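You operate a simulated robot arm through the tools that you are given. There is no shell and no other tool. Be economical: measure what you need, move in short steps, check, and stop when the job is done.

The job below is to be done with a simulated two-armed robot. You get a single attempt, and the scene is never put back.

Task
Slide the slipped sleeve on run four back over its joint and clamp it.
Fine: shut gate four before you loosen the clamp; open the gate again once the clamp is tight. Where these are worked on the way, their far stop is far enough and under half their travel is too little: gate four.

The check looks at the end state, three seconds after you hand in, the way a careful person would. Anything else that was tipped, shoved, dropped, spilled or broken makes it a failure.

Robot
Two 7-joint arms with fingered hands on one trunk, on a base that drives. Base frame: it is fixed to the floor where the robot stands at the start and does not move with it; the origin is under the middle of the robot, x ahead of it, y to its left, z up. Units: mm, rad, N and s.
The left shoulder is at the start at [21, 104, 1447], the right one opposite. With the tool pointing down near the work surface each hand reaches from about 100 to 400 mm from the robot's upright axis, wherever it stands, measured 20 degrees to its own side. Places, roughly: gate five [1000, 0, 600]; gate four [1000, 0, 900]; gate three [1000, 0, 1200]; gate two [1000, 0, 1500]; lock of gate five [1100, -100, 600]; lock of gate four [1100, -100, 900]; lock of gate three [1100, -100, 1200]; lock of gate two [1100, -100, 1500]; run four clamp [900, -600, 1000]; run four sleeve [900, -700, 900]; run four tube ends [1000, -600, 900]. Payload 2.4 kg a hand.
The tool frame of a hand sits at the grasp point between the pads (the TCP): z along the fingers, y along the line on which they close. The tips reach 17 mm beyond it. Largest opening 88 mm; the body of the gripper starts 47 mm behind the TCP. The gripper is a hand of 2 fingers: y runs from the thumb to the fingers, the wrist lies at [0, 0, -165] in the tool frame, and closing takes about 1.5 s.
Orientation is that of the tool frame in the base frame, as a unit quaternion [w, x, y, z]. With the fingers straight down and closing along the base's y, the tool's x points along the base's -x, its y along +y and its z along -z.

Tools
- The arms move only by the tool arm_command. It takes "left_moves", "right_moves" or both (then of equal length, played together; a hand with none holds still); each is a list of rows, each an object of numbers (a shift or turn left out is 0, a gripper value left out holds the last): "dx", "dy", "dz": the shift along the tool's x, y, z in mm; "rx", "ry", "rz": the turn, a rotation vector about the tool's x, y, z in rad; "claw": the gripper command, from -1 (shut) to 1 (fully open), values between in proportion. In form: [{"dx": .., "dy": .., "dz": .., "rx": .., "ry": .., "rz": .., "claw": ..}, ...]. A call has 1 to 8 rows; each row shifts and turns the commanded pose from where the row before left it, along the tool's axes as they then stand. A row lasts 0.2 s, in which the tool goes at most 50 mm and 0.15 rad; a call with a longer step from one row to the next is refused whole, and so is a gripper value outside its range. A pose out of reach is approached as far as the arm can. The call stops where the force on the tool passes 70 N (or 10 N more than at its start, if that is more) or the arm is blocked; 0.2 s more then pass. The fingers move at their own pace (about 153 mm/s each) and stop on an object; they squeeze with about 30 N. The grip force told is the motor's: it shows also when the fingers shut on nothing. Time passes only in rows, and 0.2 s behind the last, so rows that do not move let the fingers close. It gives the time, the measured TCP pose, the force on the tool (base axes), the opening and the grip force at its end, in the units of the frame above (readings bear some noise), with the torque about the TCP (base axes, N m) and any sound that the robot's microphone picked up.
- Cameras (640 x 400 px; columns grow to the right, rows downward): "scene" is now at [107.2, 11, 1351.4]; the picture's right is [0.06, -1.00, -0.00], its down [-0.45, -0.02, -0.90] and it looks along [0.89, 0.05, -0.45] (base axes); focal length 253 px, centre (320, 200). "left" rides on the left gripper at [-50, 3, -63] in its tool frame; the picture's right is [-0.06, -1.00, 0.00], its down [0.78, -0.05, -0.62] and it looks along [0.62, -0.04, 0.79] (tool axes); focal length 275 px, centre (320, 200). "right" rides on the right gripper at [50, 3, -63] in its tool frame; the picture's right is [-0.06, 1.00, 0.00], its down [-0.78, -0.05, -0.62] and it looks along [-0.62, -0.04, 0.79] (tool axes); focal length 275 px, centre (320, 200). There is no depth. A picture from a camera that has moved, and an enlarged one, comes with that camera's place and axes in the base frame and with its lens. The place of the scene camera against the robot may be out by one fixed shift of up to 25 mm in any direction.
- grab_frame(camera): a new picture of that camera. It takes no simulated time.
- slide_trunk(by): slides the trunk up (or, below 0, down) by that many mm; the arms and the scene camera ride with it, the base frame stays. It gives what a move gives, with no picture.
- drive_base(legs): drives the robot by 1 to 6 legs, each [ahead, left, turn to the left] in mm, mm and rad, along the robot's own axes; the way and the turn of a leg run together, so that a leg with both is an arc; at most 1500 mm and 3.142 rad a leg. The arms and the cameras ride along, it lands a little off, and it stops where it bumps. It gives what a move gives.
- preshape(shape, hand): the hand has 2 fingers and takes this shape, open, in about a second: jaw (thumb against the fingers, like two jaws); tri (thumb and two fingers); tip (a fingertip pinch); poke (one finger out to press); point (the index stretched); flat (the hand flat); cup (the hand cupped); fist (a fist). The gripper value then closes the fingers along that shape, each until it touches; the sizes above hold for jaw. It gives what a move gives, with no picture.
- turn_head(pan, tilt): turns the head with the scene camera to pan (to the left, within 1.047 rad either way) and tilt (down, from -0.506 to 1.204), counted from straight ahead of the robot. It gives what a move gives.
- zoom(camera, box): a new picture of the part [left, top, right, bottom] of that camera's present view, enlarged. It takes no simulated time.
- finish_job(): hands the job in; it is judged then, once.

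Go step by step. Nothing tells you exact positions but the pictures and the camera data: compare them with the known pose of the tool, close in by small moves and look again before you grip or let go. The budget is 120 turns and 108 pictures, counting those below and the enlarged ones. Unless the task says otherwise, let go and move clear before handing in, and close with one line.

The tools are called as a command line: name --argument value ..., lists and objects as JSON in quotes. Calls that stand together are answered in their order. arm_command: Moves the arms, as the interface text tells. Its arguments: {"type":"object","properties":{"left_moves":{"type":"array","items":{"type":"object","properties":{"dx":{"type":"number"},"dy":{"type":"number"},"dz":{"type":"number"},"rx":{"type":"number"},"ry":{"type":"number"},"rz":{"type":"number"},"claw":{"type":"number"}}}},"right_moves":{"type":"array","items":{"type":"object","properties":{"dx":{"type":"number"},"dy":{"type":"number"},"dz":{"type":"number"},"rx":{"type":"number"},"ry":{"type":"number"},"rz":{"type":"number"},"claw":{"type":"number"}}}}},"required":[]} The other tools are called the same way: slide_trunk (by) slides the trunk up or down; preshape (shape, hand) gives the hand a shape; drive_base (legs) drives the base; turn_head (pan, tilt) turns the head that bears the scene camera; grab_frame (camera) takes a picture; zoom (camera, box) takes an enlarged picture of a part of a camera's view; finish_job () hands the job in.

At the start:

```text
t: 0.0
left_tcp_pos: [391.4, 125.4, 1127.5]
left_tcp_rot: [0.0, -0.001, 1.0, 0.0]
left_ft_force: [-0.2, 0.1, 0.8]
left_moment: [-0.01, -0.02, -0.01]
left_width: 87.9
left_finger_force: 0.0
left_shape: jaw
right_tcp_pos: [369.8, -180.9, 1129.7]
right_tcp_rot: [0.001, 0.0, 1.0, 0.0]
right_ft_force: [0.8, -0.2, 1.0]
right_moment: [0.07, 0.0, -0.01]
right_width: 87.9
right_finger_force: 0.1
right_shape: jaw
trunk travel left (down, up): [-675.0, 174.0]
robot x, y, heading: [1.2, 0.3, -0.0]
head pan, tilt: [0.056, 0.463]
```

scene: 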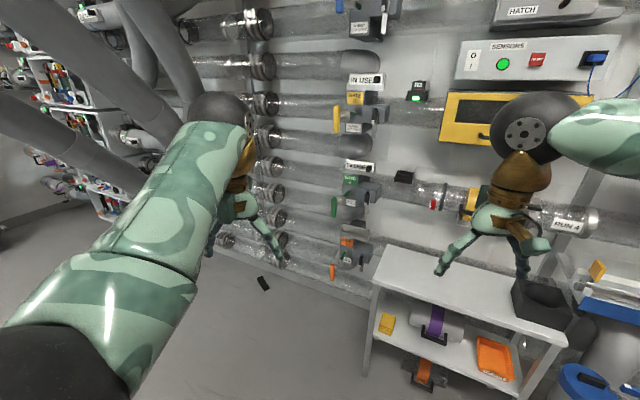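
right: 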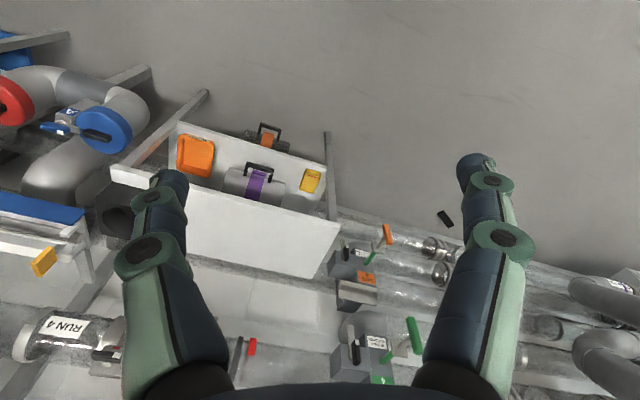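
left: 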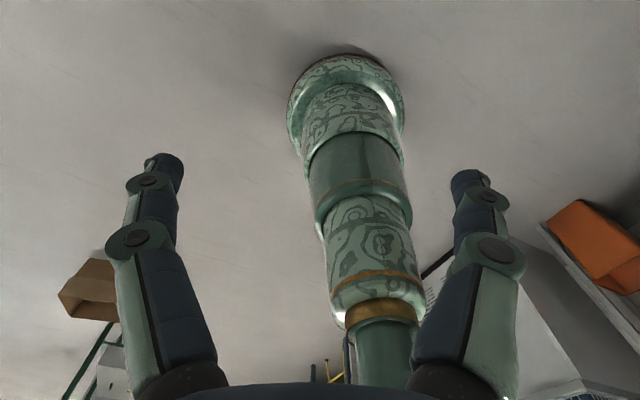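

I see a wall of clear tubes with gates: a yellow handle, a green one and an orange one, with run 4 to the right behind the right hand. I'll look more closely before moving.

zoom --camera "scene" --box '[300, 60, 460, 290]'

turn_head --pan -0.5 --tilt 0.35

grab_frame --camera "scene"

```text
1.74 times, centred on (380, 175) of scene
camera zoom: at [107.2, 11.0, 1351.4], right [0.06, -1.0, 0.0], down [-0.45, -0.02, -0.9], along [0.89, 0.05, -0.45], focal length 440 px, centre (216, 244)
```

zoom: 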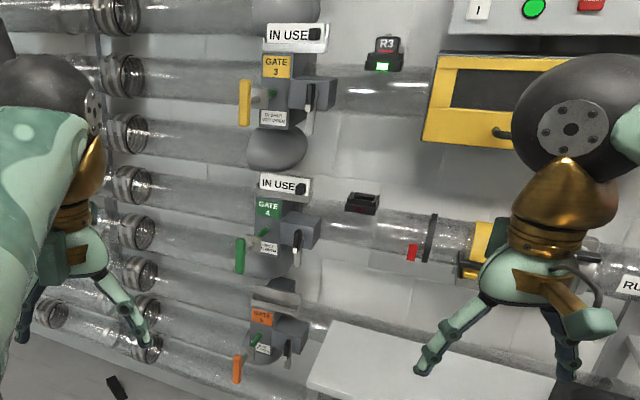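

```text
t: 1.0
left_tcp_pos: [392.4, 126.1, 1127.0]
left_tcp_rot: [0.0, 0.0, 1.0, 0.001]
left_ft_force: [0.4, 0.1, -0.3]
left_moment: [-0.01, 0.02, -0.02]
left_width: 87.9
left_finger_force: 0.0
left_shape: jaw
right_tcp_pos: [369.0, -180.1, 1129.7]
right_tcp_rot: [0.0, 0.0, 1.0, -0.001]
right_ft_force: [0.8, 0.0, 0.0]
right_moment: [0.0, 0.02, 0.03]
right_width: 87.6
right_finger_force: 0.0
right_shape: jaw
trunk travel left (down, up): [-675.0, 174.0]
robot x, y, heading: [3.4, -1.6, 0.002]
head pan, tilt: [-0.499, 0.351]
```

```text
103 pictures are left
camera scene: at [97.4, -38.6, 1361.6], right [-0.48, -0.88, 0.0], down [-0.3, 0.16, -0.94], along [0.82, -0.45, -0.34], focal length 253 px, centre (320, 200)
```

scene: 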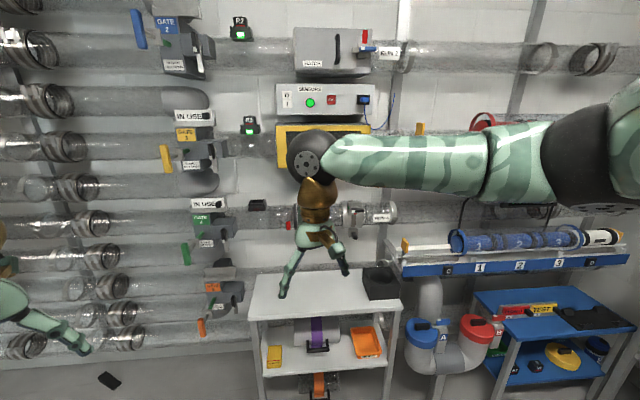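

The right arm hides run four's joint. I'll lower the right hand a little out of the way by pulling it back, then zoom in on the gate and the joint.

arm_command --right_moves '[{"dz": 50}, {"dz": 50}, {"dz": 50}, {"dz": 50}, {"dz": 40}]'

zoom --camera "scene" --box '[160, 180, 260, 243]'

zoom --camera "scene" --box '[250, 160, 410, 260]'

```text
t: 2.2
left_tcp_pos: [390.9, 126.8, 1127.2]
left_tcp_rot: [0.0, 0.0, 1.0, 0.0]
left_ft_force: [0.3, 0.4, 0.2]
left_moment: [0.02, 0.05, -0.01]
left_width: 87.9
left_finger_force: 0.1
left_shape: jaw
right_tcp_pos: [365.8, -178.6, 890.6]
right_tcp_rot: [0.0, -0.002, 1.0, 0.0]
right_ft_force: [-0.3, -0.2, 0.2]
right_moment: [0.0, 0.01, 0.0]
right_width: 87.7
right_finger_force: 0.2
right_shape: jaw
right hand out of reach, approached as far as the arm can: row 5
trunk travel left (down, up): [-675.0, 174.0]
robot x, y, heading: [0.9, 1.5, -0.002]
head pan, tilt: [-0.499, 0.351]
```

```text
6.35 times, centred on (210, 212) of scene
camera zoom: at [97.5, -37.8, 1361.7], right [-0.48, -0.88, 0.0], down [-0.3, 0.16, -0.94], along [0.82, -0.45, -0.34], focal length 1606 px, centre (1018, 127)
```

zoom: 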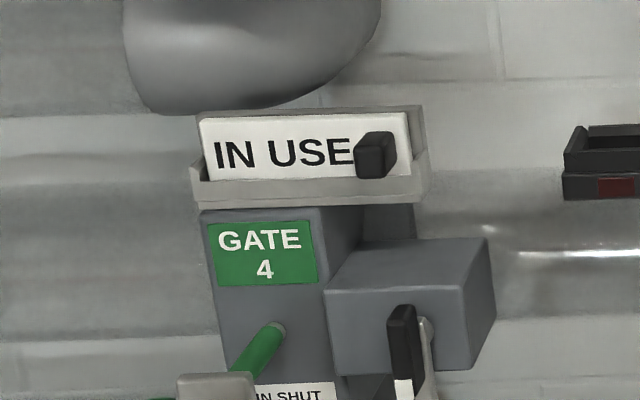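

```text
4.00 times, centred on (330, 210) of scene
camera zoom: at [97.5, -37.8, 1361.7], right [-0.48, -0.88, 0.0], down [-0.3, 0.16, -0.94], along [0.82, -0.45, -0.34], focal length 1012 px, centre (280, 160)
```

zoom: 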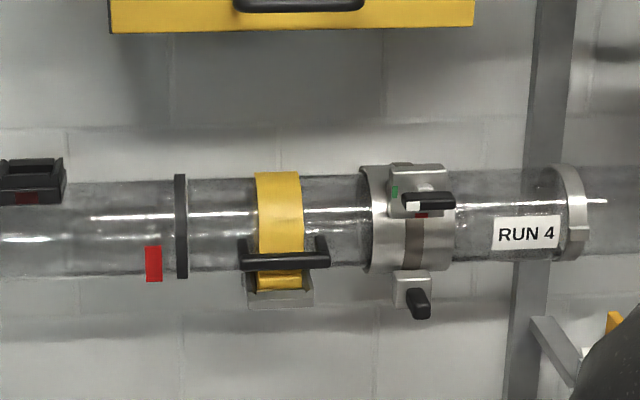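

Run four shows a black ring with a red flag, a yellow band with a handle, and a steel ring with levers. I need a closer look, so I'll drive a little forward and look at the gate and the joint again.

drive_base --legs '[[150, 0, 0]]'

turn_head --pan -0.3 --tilt 0.55

grab_frame --camera "scene"

zoom --camera "scene" --box '[200, 90, 360, 190]'

```text
t: 3.5
left_tcp_pos: [542.0, 126.0, 1127.1]
left_tcp_rot: [0.0, 0.0, 1.0, 0.0]
left_ft_force: [-0.2, -0.3, -0.1]
left_moment: [0.0, 0.05, 0.01]
left_width: 88.1
left_finger_force: 0.0
left_shape: jaw
right_tcp_pos: [515.6, -180.0, 890.1]
right_tcp_rot: [0.0, 0.0, 1.0, 0.0]
right_ft_force: [-0.9, -0.6, 0.4]
right_moment: [0.03, 0.01, 0.01]
right_width: 88.1
right_finger_force: 0.0
right_shape: jaw
trunk travel left (down, up): [-675.0, 174.0]
robot x, y, heading: [150.9, 0.9, -0.001]
head pan, tilt: [-0.499, 0.351]
```

```text
t: 4.3
left_tcp_pos: [540.5, 126.2, 1126.6]
left_tcp_rot: [0.0, -0.001, 1.0, 0.0]
left_ft_force: [0.4, -0.4, -0.3]
left_moment: [0.0, -0.03, 0.02]
left_width: 87.9
left_finger_force: 0.0
left_shape: jaw
right_tcp_pos: [515.4, -180.6, 890.8]
right_tcp_rot: [0.001, 0.0, 1.0, 0.001]
right_ft_force: [1.2, 0.1, 0.6]
right_moment: [-0.02, 0.01, -0.02]
right_width: 87.8
right_finger_force: 0.1
right_shape: jaw
trunk travel left (down, up): [-675.0, 174.0]
robot x, y, heading: [151.3, -0.9, 0.003]
head pan, tilt: [-0.3, 0.55]
```

```text
100 pictures are left
camera scene: at [251.1, -20.7, 1343.4], right [-0.3, -0.95, 0.0], down [-0.5, 0.15, -0.85], along [0.81, -0.25, -0.52], focal length 253 px, centre (320, 200)
```

scene: 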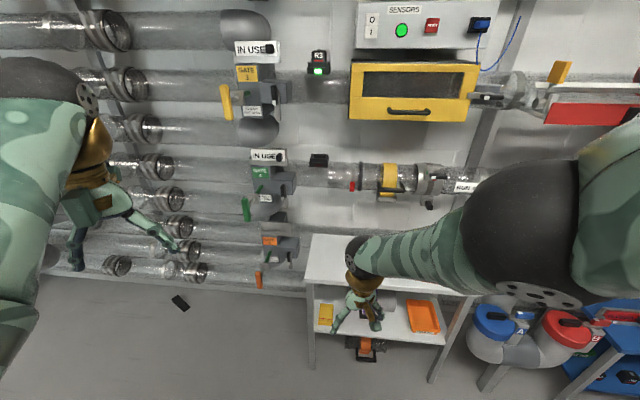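

```text
4.00 times, centred on (280, 140) of scene
camera zoom: at [251.1, -20.7, 1343.4], right [-0.3, -0.95, 0.0], down [-0.5, 0.15, -0.85], along [0.81, -0.25, -0.52], focal length 1012 px, centre (480, 440)
```

zoom: 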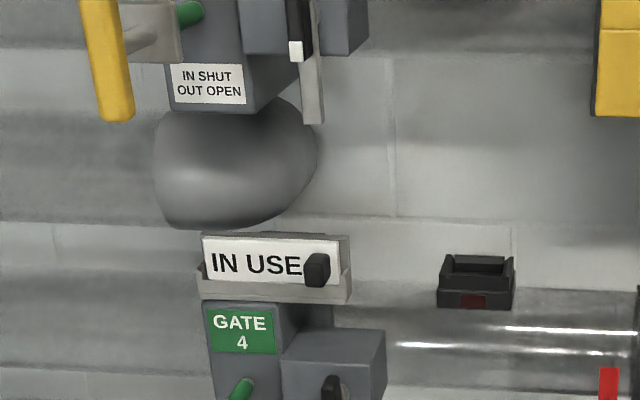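

The bench top is low (z≈620), so there's room to work. The label reads "IN SHUT / OUT OPEN". I'll point both hands forward, then lower the trunk and move sideways to stand between the gate and the joint.

arm_command --left_moves '[{"ry": -0.15}, {"ry": -0.15}, {"ry": -0.15}, {"ry": -0.15}, {"ry": -0.15}, {"ry": -0.15}, {"ry": -0.15}, {"ry": -0.15}]' --right_moves '[{"ry": -0.15}, {"ry": -0.15}, {"ry": -0.15}, {"ry": -0.15}, {"ry": -0.15}, {"ry": -0.15}, {"ry": -0.15}, {"ry": -0.15}]'

arm_command --left_moves '[{"ry": -0.15}, {"ry": -0.15}, {"ry": -0.071}, {}]' --right_moves '[{"ry": -0.15}, {"ry": -0.15}, {"ry": -0.071}, {}]'

slide_trunk --by -300

drive_base --legs '[[0, -300, 0]]'

turn_head --pan 0.0 --tilt 0.25

grab_frame --camera "scene"

```text
t: 5.4
left_tcp_pos: [595.5, 159.6, 1199.4]
left_tcp_rot: [0.418, 0.011, 0.907, 0.049]
left_ft_force: [0.7, 0.0, -0.3]
left_moment: [0.02, -0.03, -0.01]
left_width: 87.9
left_finger_force: 0.1
left_shape: jaw
right_tcp_pos: [514.1, -179.3, 890.8]
right_tcp_rot: [0.332, 0.002, 0.943, 0.0]
right_ft_force: [0.3, 0.1, -1.0]
right_moment: [0.02, -0.04, 0.01]
right_width: 87.7
right_finger_force: 0.1
right_shape: jaw
trunk travel left (down, up): [-675.0, 174.0]
robot x, y, heading: [149.4, 2.2, -0.002]
head pan, tilt: [-0.3, 0.55]
stopped in row 5 (left hand): the arm was blocked; the commanded pose is now the measured one
```

```text
t: 6.2
left_tcp_pos: [627.5, 174.3, 1267.5]
left_tcp_rot: [0.628, 0.029, 0.774, 0.074]
left_ft_force: [-0.5, -0.3, 0.5]
left_moment: [-0.04, 0.02, -0.01]
left_width: 88.2
left_finger_force: 0.1
left_shape: jaw
right_tcp_pos: [515.6, -176.1, 889.2]
right_tcp_rot: [0.49, -0.002, 0.872, 0.004]
right_ft_force: [-0.3, -0.6, -0.6]
right_moment: [0.03, 0.0, 0.01]
right_width: 88.3
right_finger_force: 0.1
right_shape: jaw
trunk travel left (down, up): [-675.0, 174.0]
robot x, y, heading: [150.8, 1.3, 0.001]
head pan, tilt: [-0.3, 0.55]
stopped in row 3 (left hand): the arm was blocked; the commanded pose is now the measured one
```

```text
t: 8.9
left_tcp_pos: [628.2, 208.0, 978.4]
left_tcp_rot: [0.624, 0.062, 0.768, 0.131]
left_ft_force: [0.0, 0.6, -0.1]
left_moment: [0.01, 0.05, 0.02]
left_width: 87.8
left_finger_force: 0.1
left_shape: jaw
right_tcp_pos: [514.1, -176.9, 599.5]
right_tcp_rot: [0.488, -0.002, 0.873, 0.005]
right_ft_force: [-0.1, 0.5, 0.8]
right_moment: [-0.03, 0.02, -0.01]
right_width: 87.7
right_finger_force: 0.0
right_shape: jaw
trunk travel left (down, up): [-385.0, 465.0]
robot x, y, heading: [147.3, -2.7, -0.004]
head pan, tilt: [-0.3, 0.55]
stopped: the arm was blocked; the commanded pose is now the measured one
```

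```text
t: 10.9
left_tcp_pos: [627.6, -89.6, 977.9]
left_tcp_rot: [0.623, 0.061, 0.769, 0.131]
left_ft_force: [-0.5, -0.4, 0.6]
left_moment: [0.0, 0.03, -0.02]
left_width: 87.9
left_finger_force: 0.0
left_shape: jaw
right_tcp_pos: [516.2, -474.1, 600.2]
right_tcp_rot: [0.487, -0.004, 0.873, 0.006]
right_ft_force: [0.3, 0.5, 0.0]
right_moment: [-0.03, -0.03, 0.01]
right_width: 88.1
right_finger_force: 0.0
right_shape: jaw
trunk travel left (down, up): [-385.0, 465.0]
robot x, y, heading: [151.6, -300.3, 0.001]
head pan, tilt: [-0.3, 0.55]
```

```text
t: 11.7
left_tcp_pos: [625.7, -90.4, 979.4]
left_tcp_rot: [0.623, 0.062, 0.769, 0.132]
left_ft_force: [0.5, 0.6, 0.2]
left_moment: [0.0, -0.02, -0.03]
left_width: 87.8
left_finger_force: 0.0
left_shape: jaw
right_tcp_pos: [515.0, -475.0, 598.3]
right_tcp_rot: [0.489, -0.003, 0.873, 0.005]
right_ft_force: [-0.7, 0.7, 0.5]
right_moment: [0.01, -0.02, 0.01]
right_width: 87.9
right_finger_force: 0.0
right_shape: jaw
trunk travel left (down, up): [-385.0, 465.0]
robot x, y, heading: [150.7, -299.7, 0.004]
head pan, tilt: [0.0, 0.25]
```

```text
98 pictures are left
camera scene: at [263.0, -293.2, 1078.9], right [0.0, -1.0, 0.0], down [-0.25, 0.0, -0.97], along [0.97, 0.0, -0.25], focal length 253 px, centre (320, 200)
```

scene: 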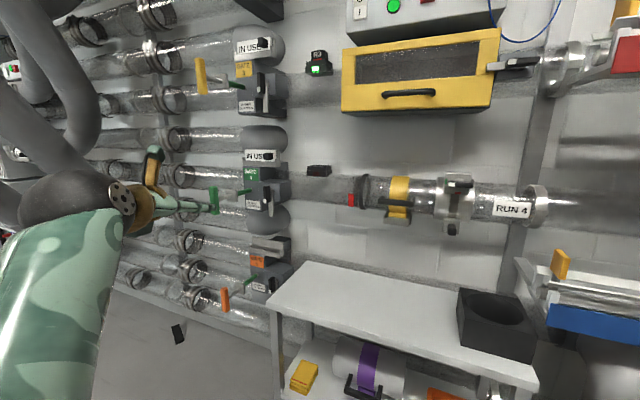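

This view is good. I'll zoom on the gate and the joint.

zoom --camera "scene" --box '[190, 140, 302, 210]'

zoom --camera "scene" --box '[330, 160, 442, 230]'

zoom --camera "scene" --box '[420, 165, 500, 245]'

```text
5.71 times, centred on (246, 175) of scene
camera zoom: at [263.0, -293.2, 1078.9], right [0.0, -1.0, 0.0], down [-0.25, 0.0, -0.97], along [0.97, 0.0, -0.25], focal length 1445 px, centre (743, 343)
```

zoom: 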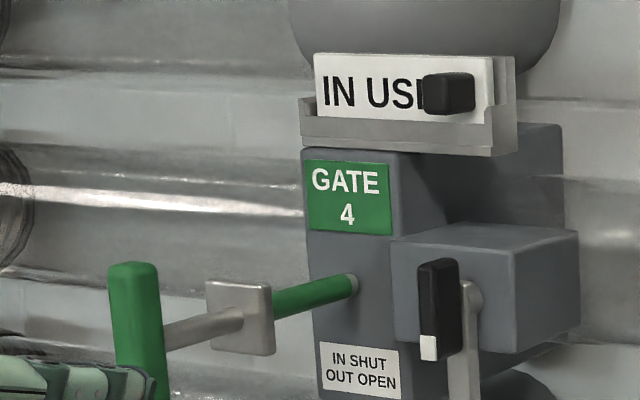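

```text
5.71 times, centred on (386, 195) of scene
camera zoom: at [263.0, -293.2, 1078.9], right [0.0, -1.0, 0.0], down [-0.25, 0.0, -0.97], along [0.97, 0.0, -0.25], focal length 1445 px, centre (-57, 229)
```

zoom: 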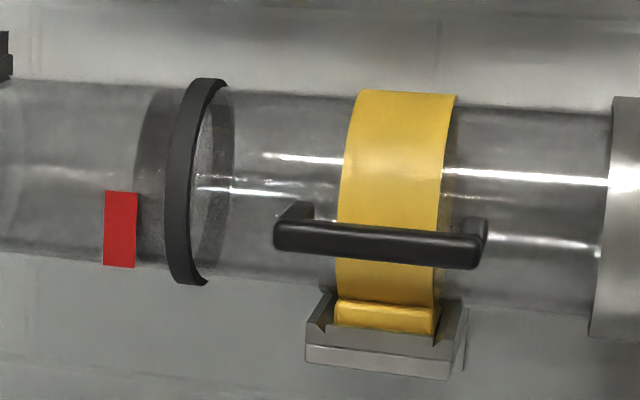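

```text
5.00 times, centred on (460, 205) of scene
camera zoom: at [263.0, -293.2, 1078.9], right [0.0, -1.0, 0.0], down [-0.25, 0.0, -0.97], along [0.97, 0.0, -0.25], focal length 1265 px, centre (-380, 175)
```

zoom: 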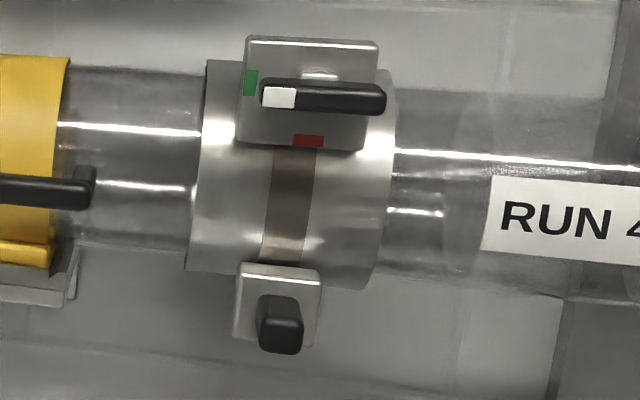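

Gate four's green bar is at about (940, 0, 908), with the rod pushed in to shut it. I'll straighten both hands to point forward, raise the right one above bench level, and drive ahead a little.

arm_command --left_moves '[{"rx": 0.033, "ry": -0.069, "rz": -0.092, "claw": -1}, {"rx": 0.033, "ry": -0.069, "rz": -0.092}, {"rx": 0.033, "ry": -0.069, "rz": -0.092}, {}, {}, {}, {}, {}]' --right_moves '[{"ry": -0.138}, {"ry": -0.138}, {"ry": -0.138}, {"ry": -0.138}, {"dx": -45}, {"dx": -45}, {"dx": -45}, {"dx": -45}]'

drive_base --legs '[[120, 0, 0]]'

grab_frame --camera "left"

grab_frame --camera "scene"

```text
t: 13.5
left_tcp_pos: [627.1, -89.8, 978.1]
left_tcp_rot: [0.707, -0.001, 0.707, -0.001]
left_ft_force: [-1.1, -0.3, -0.6]
left_moment: [-0.01, 0.04, -0.01]
left_width: 0.0
left_finger_force: 30.5
left_shape: jaw
right_tcp_pos: [509.1, -485.8, 837.5]
right_tcp_rot: [0.707, -0.001, 0.707, 0.007]
right_ft_force: [0.7, -0.4, 0.3]
right_moment: [-0.01, 0.02, -0.01]
right_width: 87.9
right_finger_force: 0.1
right_shape: jaw
right hand out of reach, approached as far as the arm can: row 2, 3, 4
trunk travel left (down, up): [-385.0, 465.0]
robot x, y, heading: [148.9, -297.5, 0.002]
head pan, tilt: [0.0, 0.25]
```

```text
t: 14.7
left_tcp_pos: [746.6, -93.0, 976.3]
left_tcp_rot: [0.707, 0.0, 0.707, -0.001]
left_ft_force: [-0.5, -0.5, 0.3]
left_moment: [-0.01, 0.03, 0.0]
left_width: 0.0
left_finger_force: 30.0
left_shape: jaw
right_tcp_pos: [627.7, -488.9, 837.1]
right_tcp_rot: [0.707, 0.0, 0.707, 0.005]
right_ft_force: [-0.5, -0.3, -0.6]
right_moment: [0.0, 0.02, 0.02]
right_width: 88.1
right_finger_force: 0.1
right_shape: jaw
trunk travel left (down, up): [-385.0, 465.0]
robot x, y, heading: [267.6, -300.0, -0.0]
head pan, tilt: [0.0, 0.25]
```

```text
94 pictures are left
camera left: at [682.6, -87.9, 1026.9], right [0.0, -1.0, 0.06], down [-0.62, -0.05, -0.78], along [0.79, -0.04, -0.62], focal length 275 px, centre (320, 200)
```

left: 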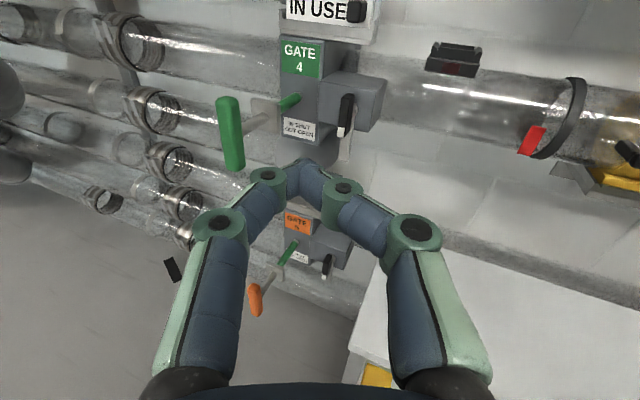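

```text
93 pictures are left
camera scene: at [382.1, -293.5, 1078.9], right [0.0, -1.0, 0.0], down [-0.25, 0.0, -0.97], along [0.97, 0.0, -0.25], focal length 253 px, centre (320, 200)
```

scene: 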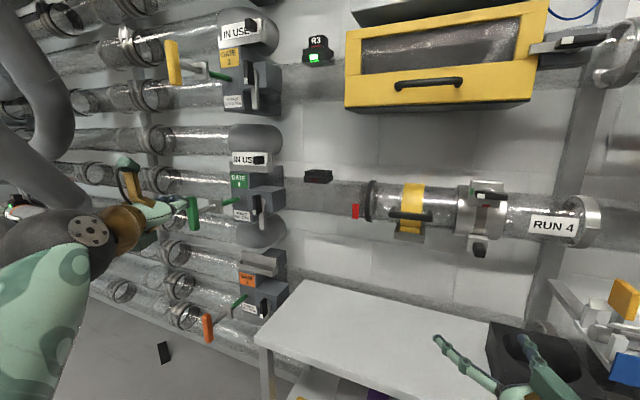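

The two views put the bar at about (924, -11, 908). I'll move the closed left fingers in front of it and check.

arm_command --left_moves '[{"dx": 34, "dy": 30}, {"dx": 34, "dy": 35}, {"dy": 17, "dz": 40}, {"dz": 45}, {}]'

grab_frame --camera "left"

zoom --camera "scene" --box '[130, 140, 290, 240]'

```text
t: 15.9
left_tcp_pos: [833.3, -11.8, 910.7]
left_tcp_rot: [0.707, 0.001, 0.707, -0.001]
left_ft_force: [-0.3, 0.5, 0.2]
left_moment: [0.0, 0.0, 0.01]
left_width: 0.0
left_finger_force: 29.7
left_shape: jaw
right_tcp_pos: [627.4, -487.8, 836.4]
right_tcp_rot: [0.707, -0.001, 0.707, 0.006]
right_ft_force: [0.1, -0.6, -0.1]
right_moment: [0.0, -0.01, 0.01]
right_width: 87.7
right_finger_force: 0.2
right_shape: jaw
trunk travel left (down, up): [-385.0, 465.0]
robot x, y, heading: [269.2, -298.4, -0.0]
head pan, tilt: [0.0, 0.25]
```

```text
92 pictures are left
camera left: at [769.0, -7.8, 960.6], right [0.0, -1.0, 0.06], down [-0.62, -0.05, -0.78], along [0.79, -0.04, -0.62], focal length 275 px, centre (320, 200)
```

left: 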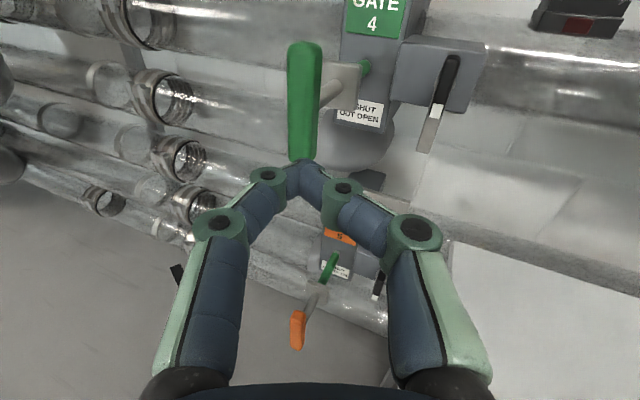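

```text
4.00 times, centred on (210, 190) of scene
camera zoom: at [382.2, -293.5, 1078.9], right [0.0, -1.0, 0.0], down [-0.25, 0.0, -0.97], along [0.97, 0.0, -0.25], focal length 1012 px, centre (760, 240)
```

zoom: 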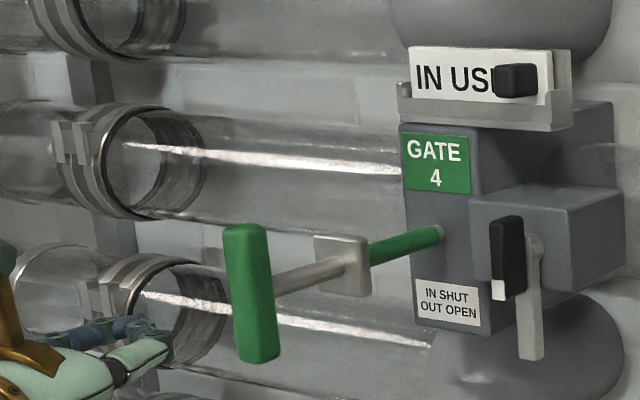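

The bar lines up with the fingers (y≈-3, z≈909). I'll push it in gently, watching the force.

arm_command --left_moves '[{"dy": 8, "dz": 30}, {"dz": 25}, {"dz": 15}, {"dz": 15}, {"dz": 15}, {}]'

zoom --camera "scene" --box '[130, 140, 290, 240]'

```text
t: 17.3
left_tcp_pos: [916.4, -3.1, 911.2]
left_tcp_rot: [0.707, 0.001, 0.707, -0.001]
left_ft_force: [0.0, -0.6, 0.6]
left_moment: [0.01, 0.02, 0.0]
left_width: 0.0
left_finger_force: 30.0
left_shape: jaw
left hand out of reach, approached as far as the arm can: row 5
right_tcp_pos: [625.8, -487.9, 837.0]
right_tcp_rot: [0.707, -0.001, 0.707, 0.005]
right_ft_force: [0.5, -0.6, -0.8]
right_moment: [0.0, 0.03, 0.0]
right_width: 87.7
right_finger_force: 0.0
right_shape: jaw
trunk travel left (down, up): [-385.0, 465.0]
robot x, y, heading: [268.3, -301.8, -0.002]
head pan, tilt: [0.0, 0.25]
```

```text
4.00 times, centred on (210, 190) of scene
camera zoom: at [382.0, -293.4, 1078.9], right [0.0, -1.0, 0.0], down [-0.25, 0.0, -0.97], along [0.97, 0.0, -0.25], focal length 1012 px, centre (760, 240)
```

zoom: 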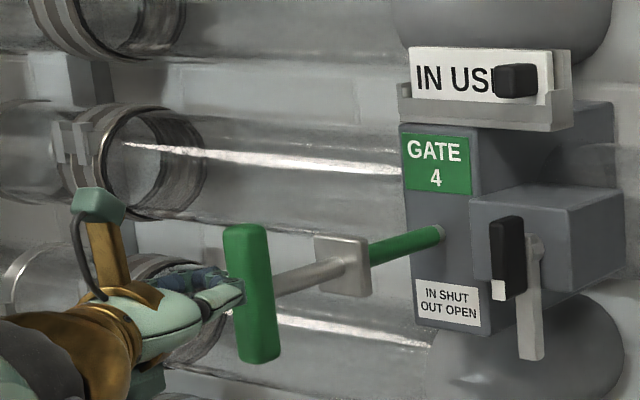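

I'm at the reach limit just as I touch the bar. I'll back the hand off, drive 110 closer and push again.

arm_command --left_moves '[{"dz": -45}, {"dz": -50}, {"dz": -40}]'

drive_base --legs '[[110, 0, 0]]'

```text
t: 18.1
left_tcp_pos: [783.5, -4.1, 912.9]
left_tcp_rot: [0.707, 0.0, 0.707, 0.0]
left_ft_force: [0.1, -0.5, 0.8]
left_moment: [0.02, -0.01, 0.0]
left_width: 0.0
left_finger_force: 30.5
left_shape: jaw
right_tcp_pos: [627.8, -488.1, 836.4]
right_tcp_rot: [0.707, 0.0, 0.707, 0.006]
right_ft_force: [-0.3, -0.2, 0.8]
right_moment: [0.01, 0.0, 0.01]
right_width: 88.0
right_finger_force: 0.0
right_shape: jaw
trunk travel left (down, up): [-385.0, 465.0]
robot x, y, heading: [267.3, -299.1, -0.002]
head pan, tilt: [0.0, 0.25]
```

```text
t: 19.3
left_tcp_pos: [894.3, -3.2, 913.5]
left_tcp_rot: [0.707, 0.001, 0.707, -0.002]
left_ft_force: [0.0, -0.1, 1.1]
left_moment: [-0.01, 0.0, -0.01]
left_width: 0.0
left_finger_force: 30.3
left_shape: jaw
right_tcp_pos: [737.9, -488.1, 836.7]
right_tcp_rot: [0.707, -0.001, 0.707, 0.005]
right_ft_force: [0.3, 0.7, 0.0]
right_moment: [0.01, -0.01, 0.0]
right_width: 88.0
right_finger_force: 0.0
right_shape: jaw
trunk travel left (down, up): [-385.0, 465.0]
robot x, y, heading: [380.2, -296.9, 0.001]
head pan, tilt: [0.0, 0.25]
```

arm_command --left_moves '[{"dz": 15}, {"dz": 12}, {"dz": 12}, {"dz": 12}, {"dz": 12}, {"dz": 12}]'

grab_frame --camera "scene"

```text
t: 20.7
left_tcp_pos: [969.0, -6.3, 915.1]
left_tcp_rot: [0.707, 0.001, 0.707, -0.001]
left_ft_force: [-0.8, 0.9, 0.0]
left_moment: [0.04, 0.02, 0.01]
left_width: 0.2
left_finger_force: 29.7
left_shape: jaw
right_tcp_pos: [738.1, -487.8, 838.0]
right_tcp_rot: [0.707, -0.001, 0.707, 0.005]
right_ft_force: [-0.4, 0.2, 0.0]
right_moment: [-0.03, -0.01, -0.03]
right_width: 87.9
right_finger_force: 0.1
right_shape: jaw
trunk travel left (down, up): [-385.0, 465.0]
robot x, y, heading: [379.5, -300.3, 0.001]
head pan, tilt: [0.0, 0.25]
```

```text
89 pictures are left
camera scene: at [492.6, -293.6, 1079.0], right [0.0, -1.0, 0.0], down [-0.25, 0.0, -0.97], along [0.97, 0.0, -0.25], focal length 253 px, centre (320, 200)
```

scene: 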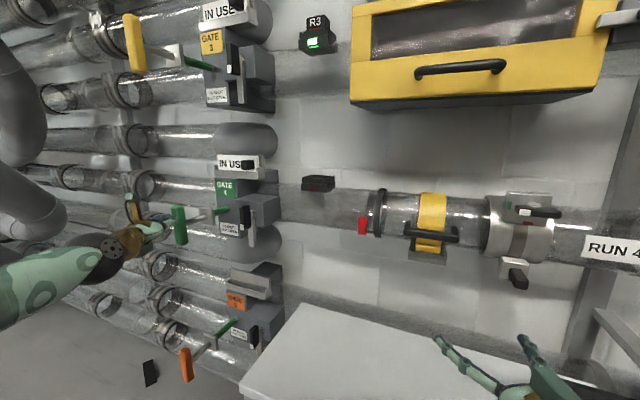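

No force was felt; I'll check how the handle and fingers stand.

zoom --camera "scene" --box '[110, 150, 290, 262]'

grab_frame --camera "left"

zoom --camera "scene" --box '[340, 170, 580, 320]'

```text
3.56 times, centred on (200, 206) of scene
camera zoom: at [492.6, -293.6, 1079.0], right [0.0, -1.0, 0.0], down [-0.25, 0.0, -0.97], along [0.97, 0.0, -0.25], focal length 899 px, centre (747, 179)
```

zoom: 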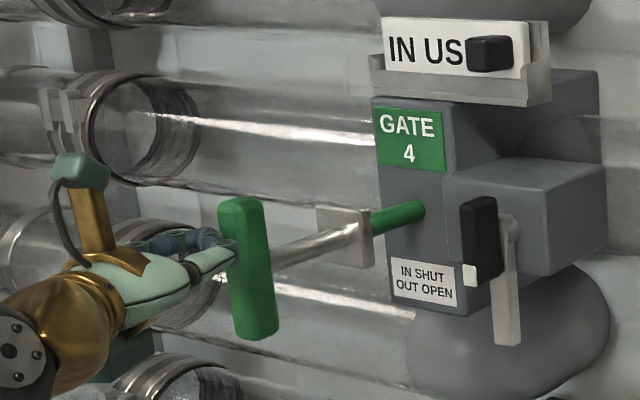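

```text
87 pictures are left
camera left: at [905.0, -1.0, 962.3], right [0.0, -1.0, 0.06], down [-0.62, -0.05, -0.78], along [0.79, -0.04, -0.62], focal length 275 px, centre (320, 200)
```

left: 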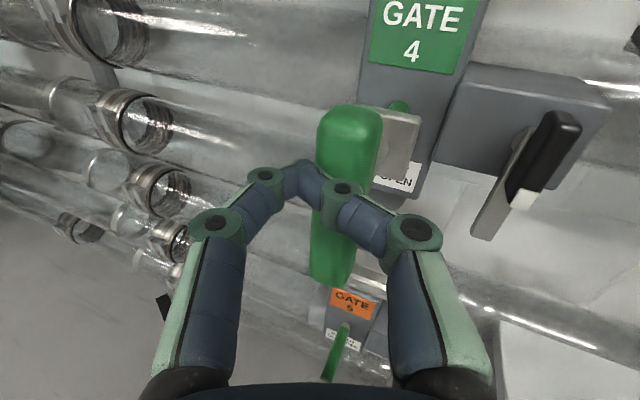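

```text
2.67 times, centred on (460, 245) of scene
camera zoom: at [492.6, -293.6, 1079.0], right [0.0, -1.0, 0.0], down [-0.25, 0.0, -0.97], along [0.97, 0.0, -0.25], focal length 674 px, centre (-53, 80)
```

zoom: 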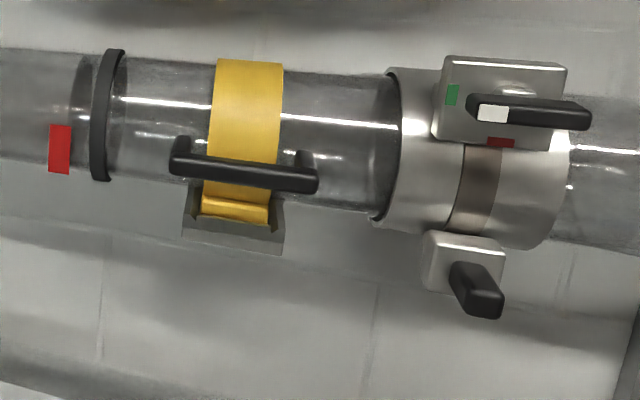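

The bar is moving with little force. I'll continue to its stop.

arm_command --left_moves '[{"dz": 10}, {"dz": 10}, {"dz": 10}, {"dz": 10}, {"dz": 10}, {"dz": 10}]'

zoom --camera "scene" --box '[110, 150, 290, 262]'

```text
t: 22.1
left_tcp_pos: [1028.1, -6.2, 913.7]
left_tcp_rot: [0.707, 0.001, 0.707, -0.001]
left_ft_force: [0.0, 0.6, -0.2]
left_moment: [-0.02, -0.03, -0.02]
left_width: 0.0
left_finger_force: 29.9
left_shape: jaw
right_tcp_pos: [737.2, -487.8, 837.9]
right_tcp_rot: [0.707, -0.001, 0.707, 0.006]
right_ft_force: [0.5, 1.0, -0.6]
right_moment: [0.03, -0.02, -0.01]
right_width: 88.0
right_finger_force: 0.1
right_shape: jaw
trunk travel left (down, up): [-385.0, 465.0]
robot x, y, heading: [379.5, -298.6, -0.001]
head pan, tilt: [0.0, 0.25]
```

```text
3.56 times, centred on (200, 206) of scene
camera zoom: at [492.8, -293.6, 1078.9], right [0.0, -1.0, 0.0], down [-0.25, 0.0, -0.97], along [0.97, 0.0, -0.25], focal length 899 px, centre (747, 179)
```

zoom: 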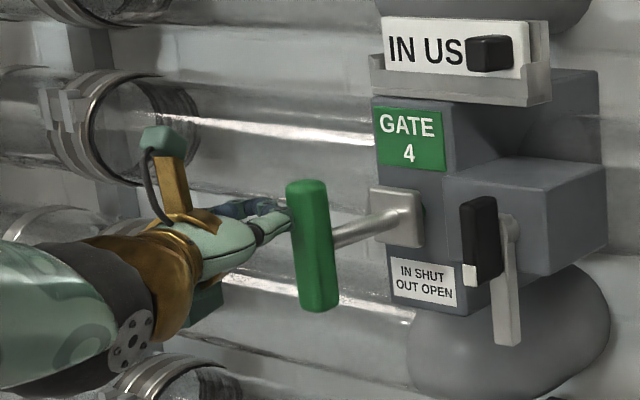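

The collar is nearly against the housing. I'll push a bit more to the stop, then back off.

arm_command --left_moves '[{"dz": 8}, {"dz": 8}, {"dz": 8}, {"dz": 8}]'

zoom --camera "scene" --box '[110, 150, 290, 262]'

```text
t: 23.1
left_tcp_pos: [1028.2, -5.9, 913.1]
left_tcp_rot: [0.707, 0.001, 0.707, -0.001]
left_ft_force: [0.9, 0.7, 0.5]
left_moment: [0.04, 0.0, -0.04]
left_width: 0.0
left_finger_force: 30.0
left_shape: jaw
left hand out of reach, approached as far as the arm can: row 1, 2, 3, 4
right_tcp_pos: [736.9, -487.8, 837.3]
right_tcp_rot: [0.707, 0.0, 0.707, 0.006]
right_ft_force: [0.1, -0.8, -0.5]
right_moment: [0.0, -0.03, 0.03]
right_width: 87.8
right_finger_force: 0.1
right_shape: jaw
trunk travel left (down, up): [-385.0, 465.0]
robot x, y, heading: [380.3, -300.0, -0.001]
head pan, tilt: [0.0, 0.25]
```

```text
3.56 times, centred on (200, 206) of scene
camera zoom: at [492.9, -293.7, 1078.9], right [0.0, -1.0, 0.0], down [-0.25, 0.0, -0.97], along [0.97, 0.0, -0.25], focal length 899 px, centre (747, 179)
```

zoom: 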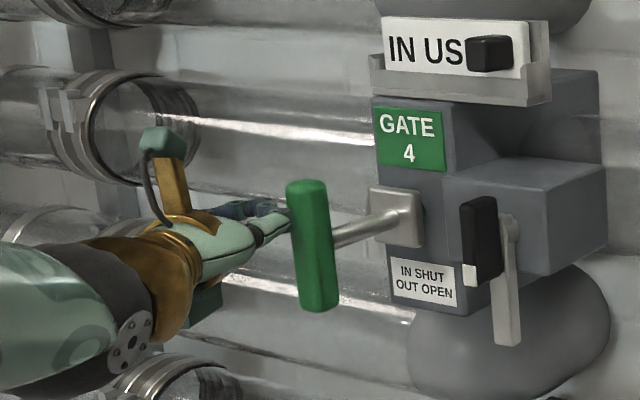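

Out of reach once more, so I'll back off 60, drive 60 ahead and finish the push.

arm_command --left_moves '[{"dz": -40}, {"dz": -40}]'

drive_base --legs '[[60, 0, 0]]'

arm_command --left_moves '[{"dz": 10}, {"dz": 8}, {"dz": 8}, {"dz": 8}, {"dz": 8}, {"dz": 8}]'

zoom --camera "scene" --box '[80, 150, 260, 262]'

```text
t: 23.7
left_tcp_pos: [945.4, -3.0, 913.1]
left_tcp_rot: [0.707, 0.001, 0.708, -0.001]
left_ft_force: [-0.7, -1.3, 0.5]
left_moment: [-0.01, -0.01, 0.01]
left_width: 0.0
left_finger_force: 29.6
left_shape: jaw
right_tcp_pos: [738.2, -488.1, 836.7]
right_tcp_rot: [0.707, 0.0, 0.707, 0.005]
right_ft_force: [0.2, -0.4, 0.7]
right_moment: [-0.01, -0.02, 0.02]
right_width: 87.8
right_finger_force: 0.0
right_shape: jaw
trunk travel left (down, up): [-385.0, 465.0]
robot x, y, heading: [374.8, -299.4, -0.004]
head pan, tilt: [0.0, 0.25]
```

```text
t: 24.7
left_tcp_pos: [1007.1, -4.2, 912.9]
left_tcp_rot: [0.707, 0.002, 0.707, -0.002]
left_ft_force: [-0.6, -0.6, -0.4]
left_moment: [0.01, 0.01, -0.02]
left_width: 0.0
left_finger_force: 30.1
left_shape: jaw
right_tcp_pos: [797.7, -488.1, 837.2]
right_tcp_rot: [0.707, 0.0, 0.707, 0.005]
right_ft_force: [0.3, -0.9, 0.0]
right_moment: [0.01, 0.0, 0.0]
right_width: 87.9
right_finger_force: 0.0
right_shape: jaw
trunk travel left (down, up): [-385.0, 465.0]
robot x, y, heading: [444.9, -299.9, -0.008]
head pan, tilt: [0.0, 0.25]
```

```text
t: 26.1
left_tcp_pos: [1053.2, 2.1, 913.6]
left_tcp_rot: [0.707, -0.001, 0.707, 0.0]
left_ft_force: [-22.4, 14.5, -2.3]
left_moment: [0.05, -0.02, -0.82]
left_width: 0.0
left_finger_force: 30.4
left_shape: jaw
right_tcp_pos: [796.2, -485.3, 839.2]
right_tcp_rot: [0.708, -0.001, 0.706, 0.005]
right_ft_force: [-0.8, 0.0, 0.2]
right_moment: [-0.03, -0.01, -0.01]
right_width: 87.7
right_finger_force: 0.0
right_shape: jaw
trunk travel left (down, up): [-385.0, 465.0]
robot x, y, heading: [439.5, -298.5, 0.002]
head pan, tilt: [0.0, 0.25]
```

```text
3.56 times, centred on (170, 206) of scene
camera zoom: at [550.2, -292.0, 1079.3], right [0.0, -1.0, 0.0], down [-0.24, 0.0, -0.97], along [0.97, 0.0, -0.24], focal length 899 px, centre (853, 179)
```

zoom: 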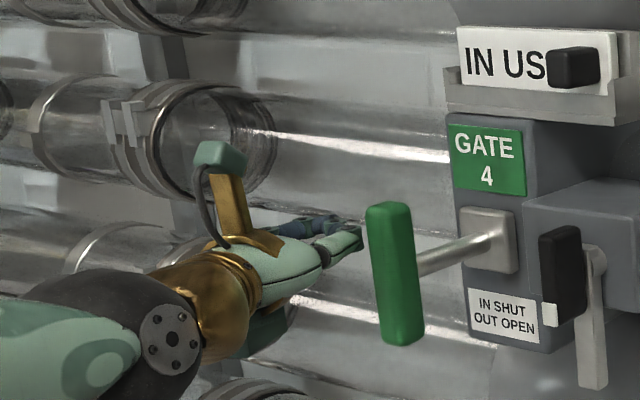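

The gate hit its stop (about 22 N), so gate four is shut. I'll pull the left hand back and drive right to face the sleeve.

arm_command --left_moves '[{"dz": -45}, {"dz": -50}, {"dz": -50}, {"dz": -50}]'

drive_base --legs '[[-90, 0, 0], [0, -250, 0]]'

turn_head --pan 0.0 --tilt 0.25

grab_frame --camera "scene"

```text
t: 27.1
left_tcp_pos: [859.5, -5.1, 914.9]
left_tcp_rot: [0.707, 0.001, 0.708, -0.001]
left_ft_force: [0.1, -0.5, -0.6]
left_moment: [0.0, 0.02, 0.0]
left_width: 0.0
left_finger_force: 30.2
left_shape: jaw
right_tcp_pos: [798.5, -488.5, 837.2]
right_tcp_rot: [0.707, -0.002, 0.707, 0.006]
right_ft_force: [-0.2, -0.4, -0.7]
right_moment: [0.02, -0.02, -0.01]
right_width: 88.0
right_finger_force: 0.1
right_shape: jaw
trunk travel left (down, up): [-385.0, 465.0]
robot x, y, heading: [440.1, -300.2, -0.004]
head pan, tilt: [0.0, 0.25]
```

```text
t: 29.6
left_tcp_pos: [768.1, -254.2, 914.8]
left_tcp_rot: [0.707, 0.002, 0.707, -0.003]
left_ft_force: [-0.1, -0.5, -0.4]
left_moment: [-0.03, 0.02, 0.03]
left_width: 0.0
left_finger_force: 30.0
left_shape: jaw
right_tcp_pos: [705.1, -736.5, 836.7]
right_tcp_rot: [0.707, 0.001, 0.707, 0.004]
right_ft_force: [-0.1, 0.5, -0.2]
right_moment: [-0.02, -0.01, 0.0]
right_width: 88.2
right_finger_force: 0.0
right_shape: jaw
trunk travel left (down, up): [-385.0, 465.0]
robot x, y, heading: [349.9, -540.6, -0.003]
head pan, tilt: [0.0, 0.25]
```

```text
t: 30.2
left_tcp_pos: [768.4, -254.3, 914.5]
left_tcp_rot: [0.707, 0.001, 0.707, -0.002]
left_ft_force: [0.6, 0.5, -0.3]
left_moment: [0.02, -0.02, -0.01]
left_width: 0.0
left_finger_force: 30.0
left_shape: jaw
right_tcp_pos: [707.0, -738.1, 837.3]
right_tcp_rot: [0.707, 0.0, 0.707, 0.006]
right_ft_force: [0.4, 1.2, -0.1]
right_moment: [-0.03, -0.01, -0.02]
right_width: 87.9
right_finger_force: 0.0
right_shape: jaw
trunk travel left (down, up): [-385.0, 465.0]
robot x, y, heading: [347.2, -545.4, -0.003]
head pan, tilt: [0.0, 0.25]
```

```text
82 pictures are left
camera scene: at [461.2, -542.7, 1078.9], right [0.0, -1.0, 0.0], down [-0.25, 0.0, -0.97], along [0.97, 0.0, -0.25], focal length 253 px, centre (320, 200)
```

scene: 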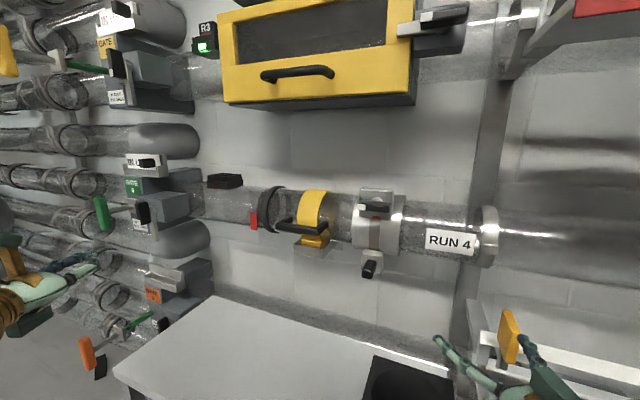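

zoom --camera "scene" --box '[200, 160, 360, 260]'

zoom --camera "scene" --box '[330, 180, 430, 290]'

grab_frame --camera "right"

```text
4.00 times, centred on (280, 210) of scene
camera zoom: at [461.2, -542.7, 1078.9], right [0.0, -1.0, 0.0], down [-0.25, 0.0, -0.97], along [0.97, 0.0, -0.25], focal length 1012 px, centre (480, 160)
```

zoom: 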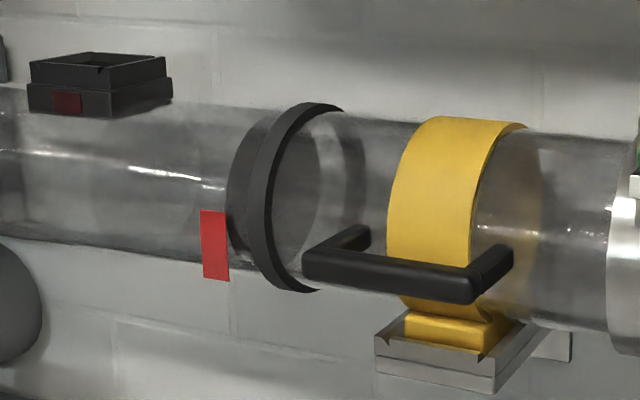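

```text
3.64 times, centred on (380, 235) of scene
camera zoom: at [461.2, -542.7, 1078.9], right [0.0, -1.0, 0.0], down [-0.25, 0.0, -0.97], along [0.97, 0.0, -0.25], focal length 920 px, centre (102, 73)
```

zoom: 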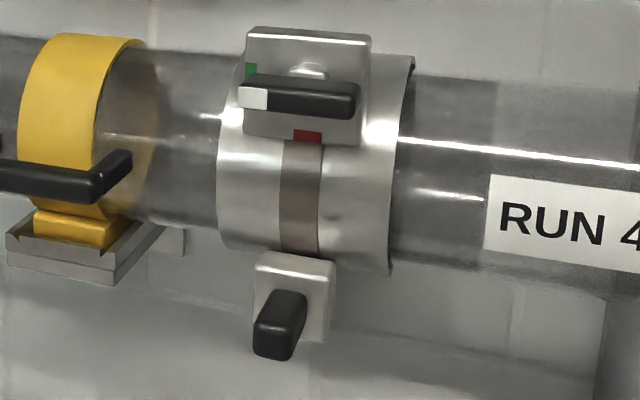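

```text
79 pictures are left
camera right: at [642.4, -734.9, 788.1], right [-0.01, 1.0, 0.07], down [-0.62, -0.06, 0.78], along [0.79, -0.04, 0.62], focal length 275 px, centre (320, 200)
```

right: 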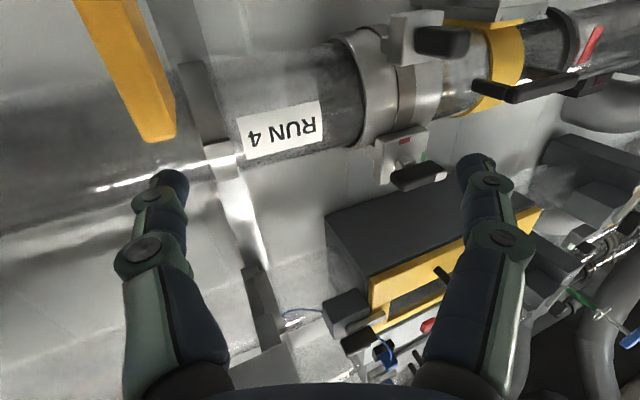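

The sleeve is at y≈-650, with a top lever (white tip at green) and a knob below; I still need to find the joint. I'll zoom the right camera on it.

zoom --camera "right" --box '[310, 0, 470, 200]'

zoom --camera "right" --box '[430, 0, 640, 130]'

```text
2.00 times, centred on (390, 100) of right
camera zoom: at [642.4, -734.9, 788.1], right [-0.01, 1.0, 0.07], down [-0.62, -0.06, 0.78], along [0.79, -0.04, 0.62], focal length 551 px, centre (180, 400)
```

zoom: 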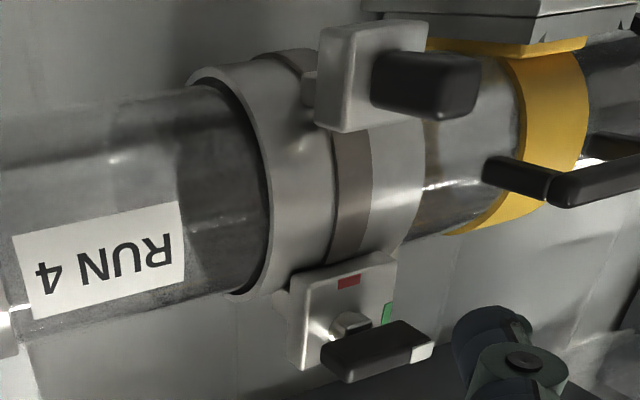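

```text
3.05 times, centred on (535, 65) of right
camera zoom: at [642.4, -734.9, 788.1], right [-0.01, 1.0, 0.07], down [-0.62, -0.06, 0.78], along [0.79, -0.04, 0.62], focal length 839 px, centre (-335, 611)
```

zoom: 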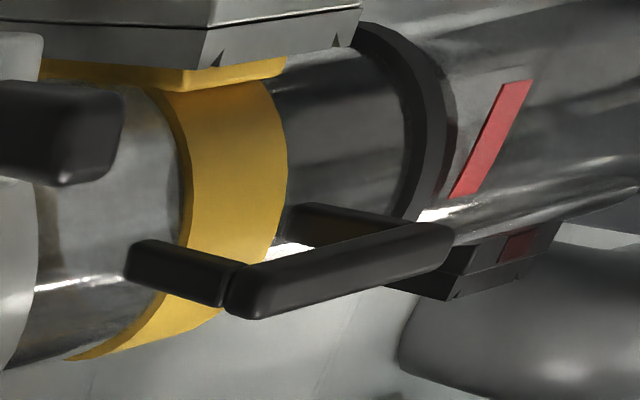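

I want a direct look at the stretch between the yellow band and the sleeve, so I'll move the right hand there, staying below and in front of the tube.

arm_command --right_moves '[{"dx": 20, "dy": 40}, {"dx": 20, "dy": 40}, {"dx": 10, "dy": 40}, {"dy": 35}, {"dz": 40}, {"dz": 30}]'

grab_frame --camera "right"

```text
t: 31.0
left_tcp_pos: [768.2, -254.1, 914.3]
left_tcp_rot: [0.707, 0.002, 0.707, -0.002]
left_ft_force: [0.3, -0.3, 0.1]
left_moment: [0.03, 0.03, 0.01]
left_width: 0.0
left_finger_force: 29.9
left_shape: jaw
right_tcp_pos: [697.8, -693.2, 782.8]
right_tcp_rot: [0.701, -0.099, 0.705, -0.039]
right_ft_force: [0.7, -0.2, -0.2]
right_moment: [0.0, 0.01, 0.01]
right_width: 88.1
right_finger_force: 0.0
right_shape: jaw
trunk travel left (down, up): [-385.0, 465.0]
robot x, y, heading: [343.4, -542.8, -0.001]
head pan, tilt: [0.0, 0.25]
stopped in row 3 (right hand): the arm was blocked; the commanded pose is now the measured one
```

```text
76 pictures are left
camera right: at [634.8, -706.3, 734.8], right [-0.09, 0.99, -0.13], down [-0.61, 0.05, 0.79], along [0.78, 0.15, 0.6], focal length 275 px, centre (320, 200)
```

right: 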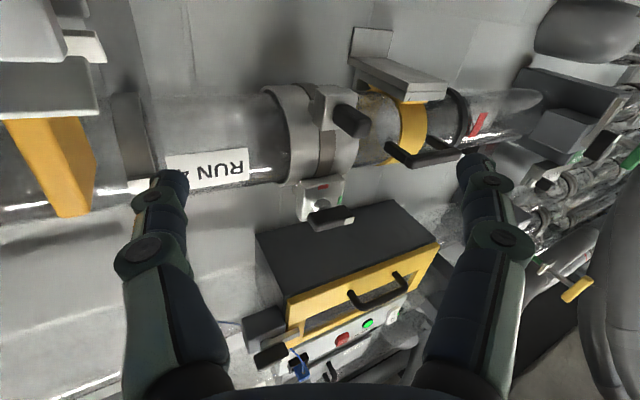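

zoom --camera "right" --box '[240, 60, 520, 220]'

```text
2.29 times, centred on (380, 140) of right
camera zoom: at [634.8, -706.3, 734.8], right [-0.09, 0.99, -0.13], down [-0.61, 0.05, 0.79], along [0.78, 0.15, 0.6], focal length 629 px, centre (183, 337)
```

zoom: 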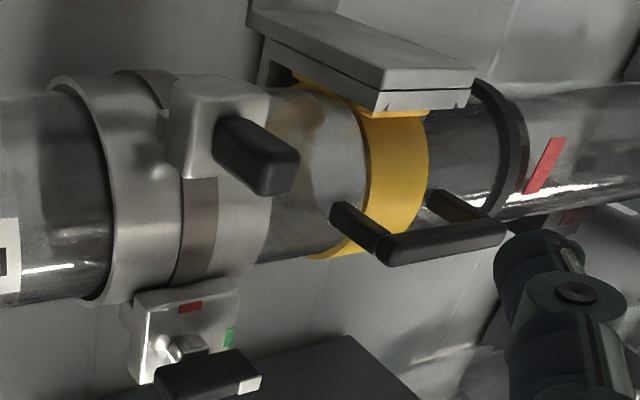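

The right arm hit a joint limit; the joint is still unclear. I'll use the left camera from above in front of the band.

arm_command --left_moves '[{"dx": -40}, {"dx": -40}, {"dy": -48, "dz": -10}, {"dy": -48, "dz": -15}, {"dy": -48, "dz": -15}, {"dy": -48}, {"dy": -40}]'

grab_frame --camera "left"

```text
refused: row 4 steps farther than a row can; nothing moved
```

```text
74 pictures are left
camera left: at [704.4, -250.3, 963.8], right [0.0, -1.0, 0.06], down [-0.62, -0.05, -0.78], along [0.79, -0.04, -0.62], focal length 275 px, centre (320, 200)
```

left: 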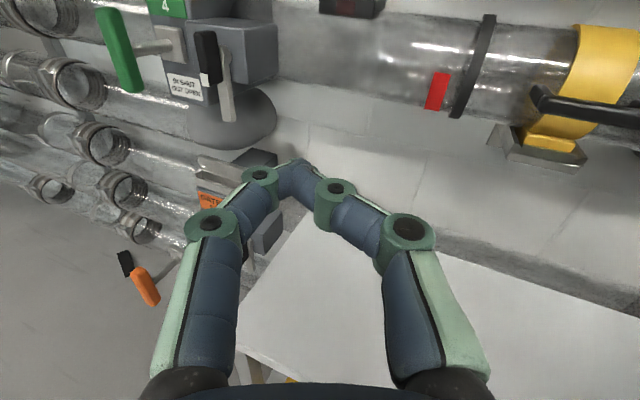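

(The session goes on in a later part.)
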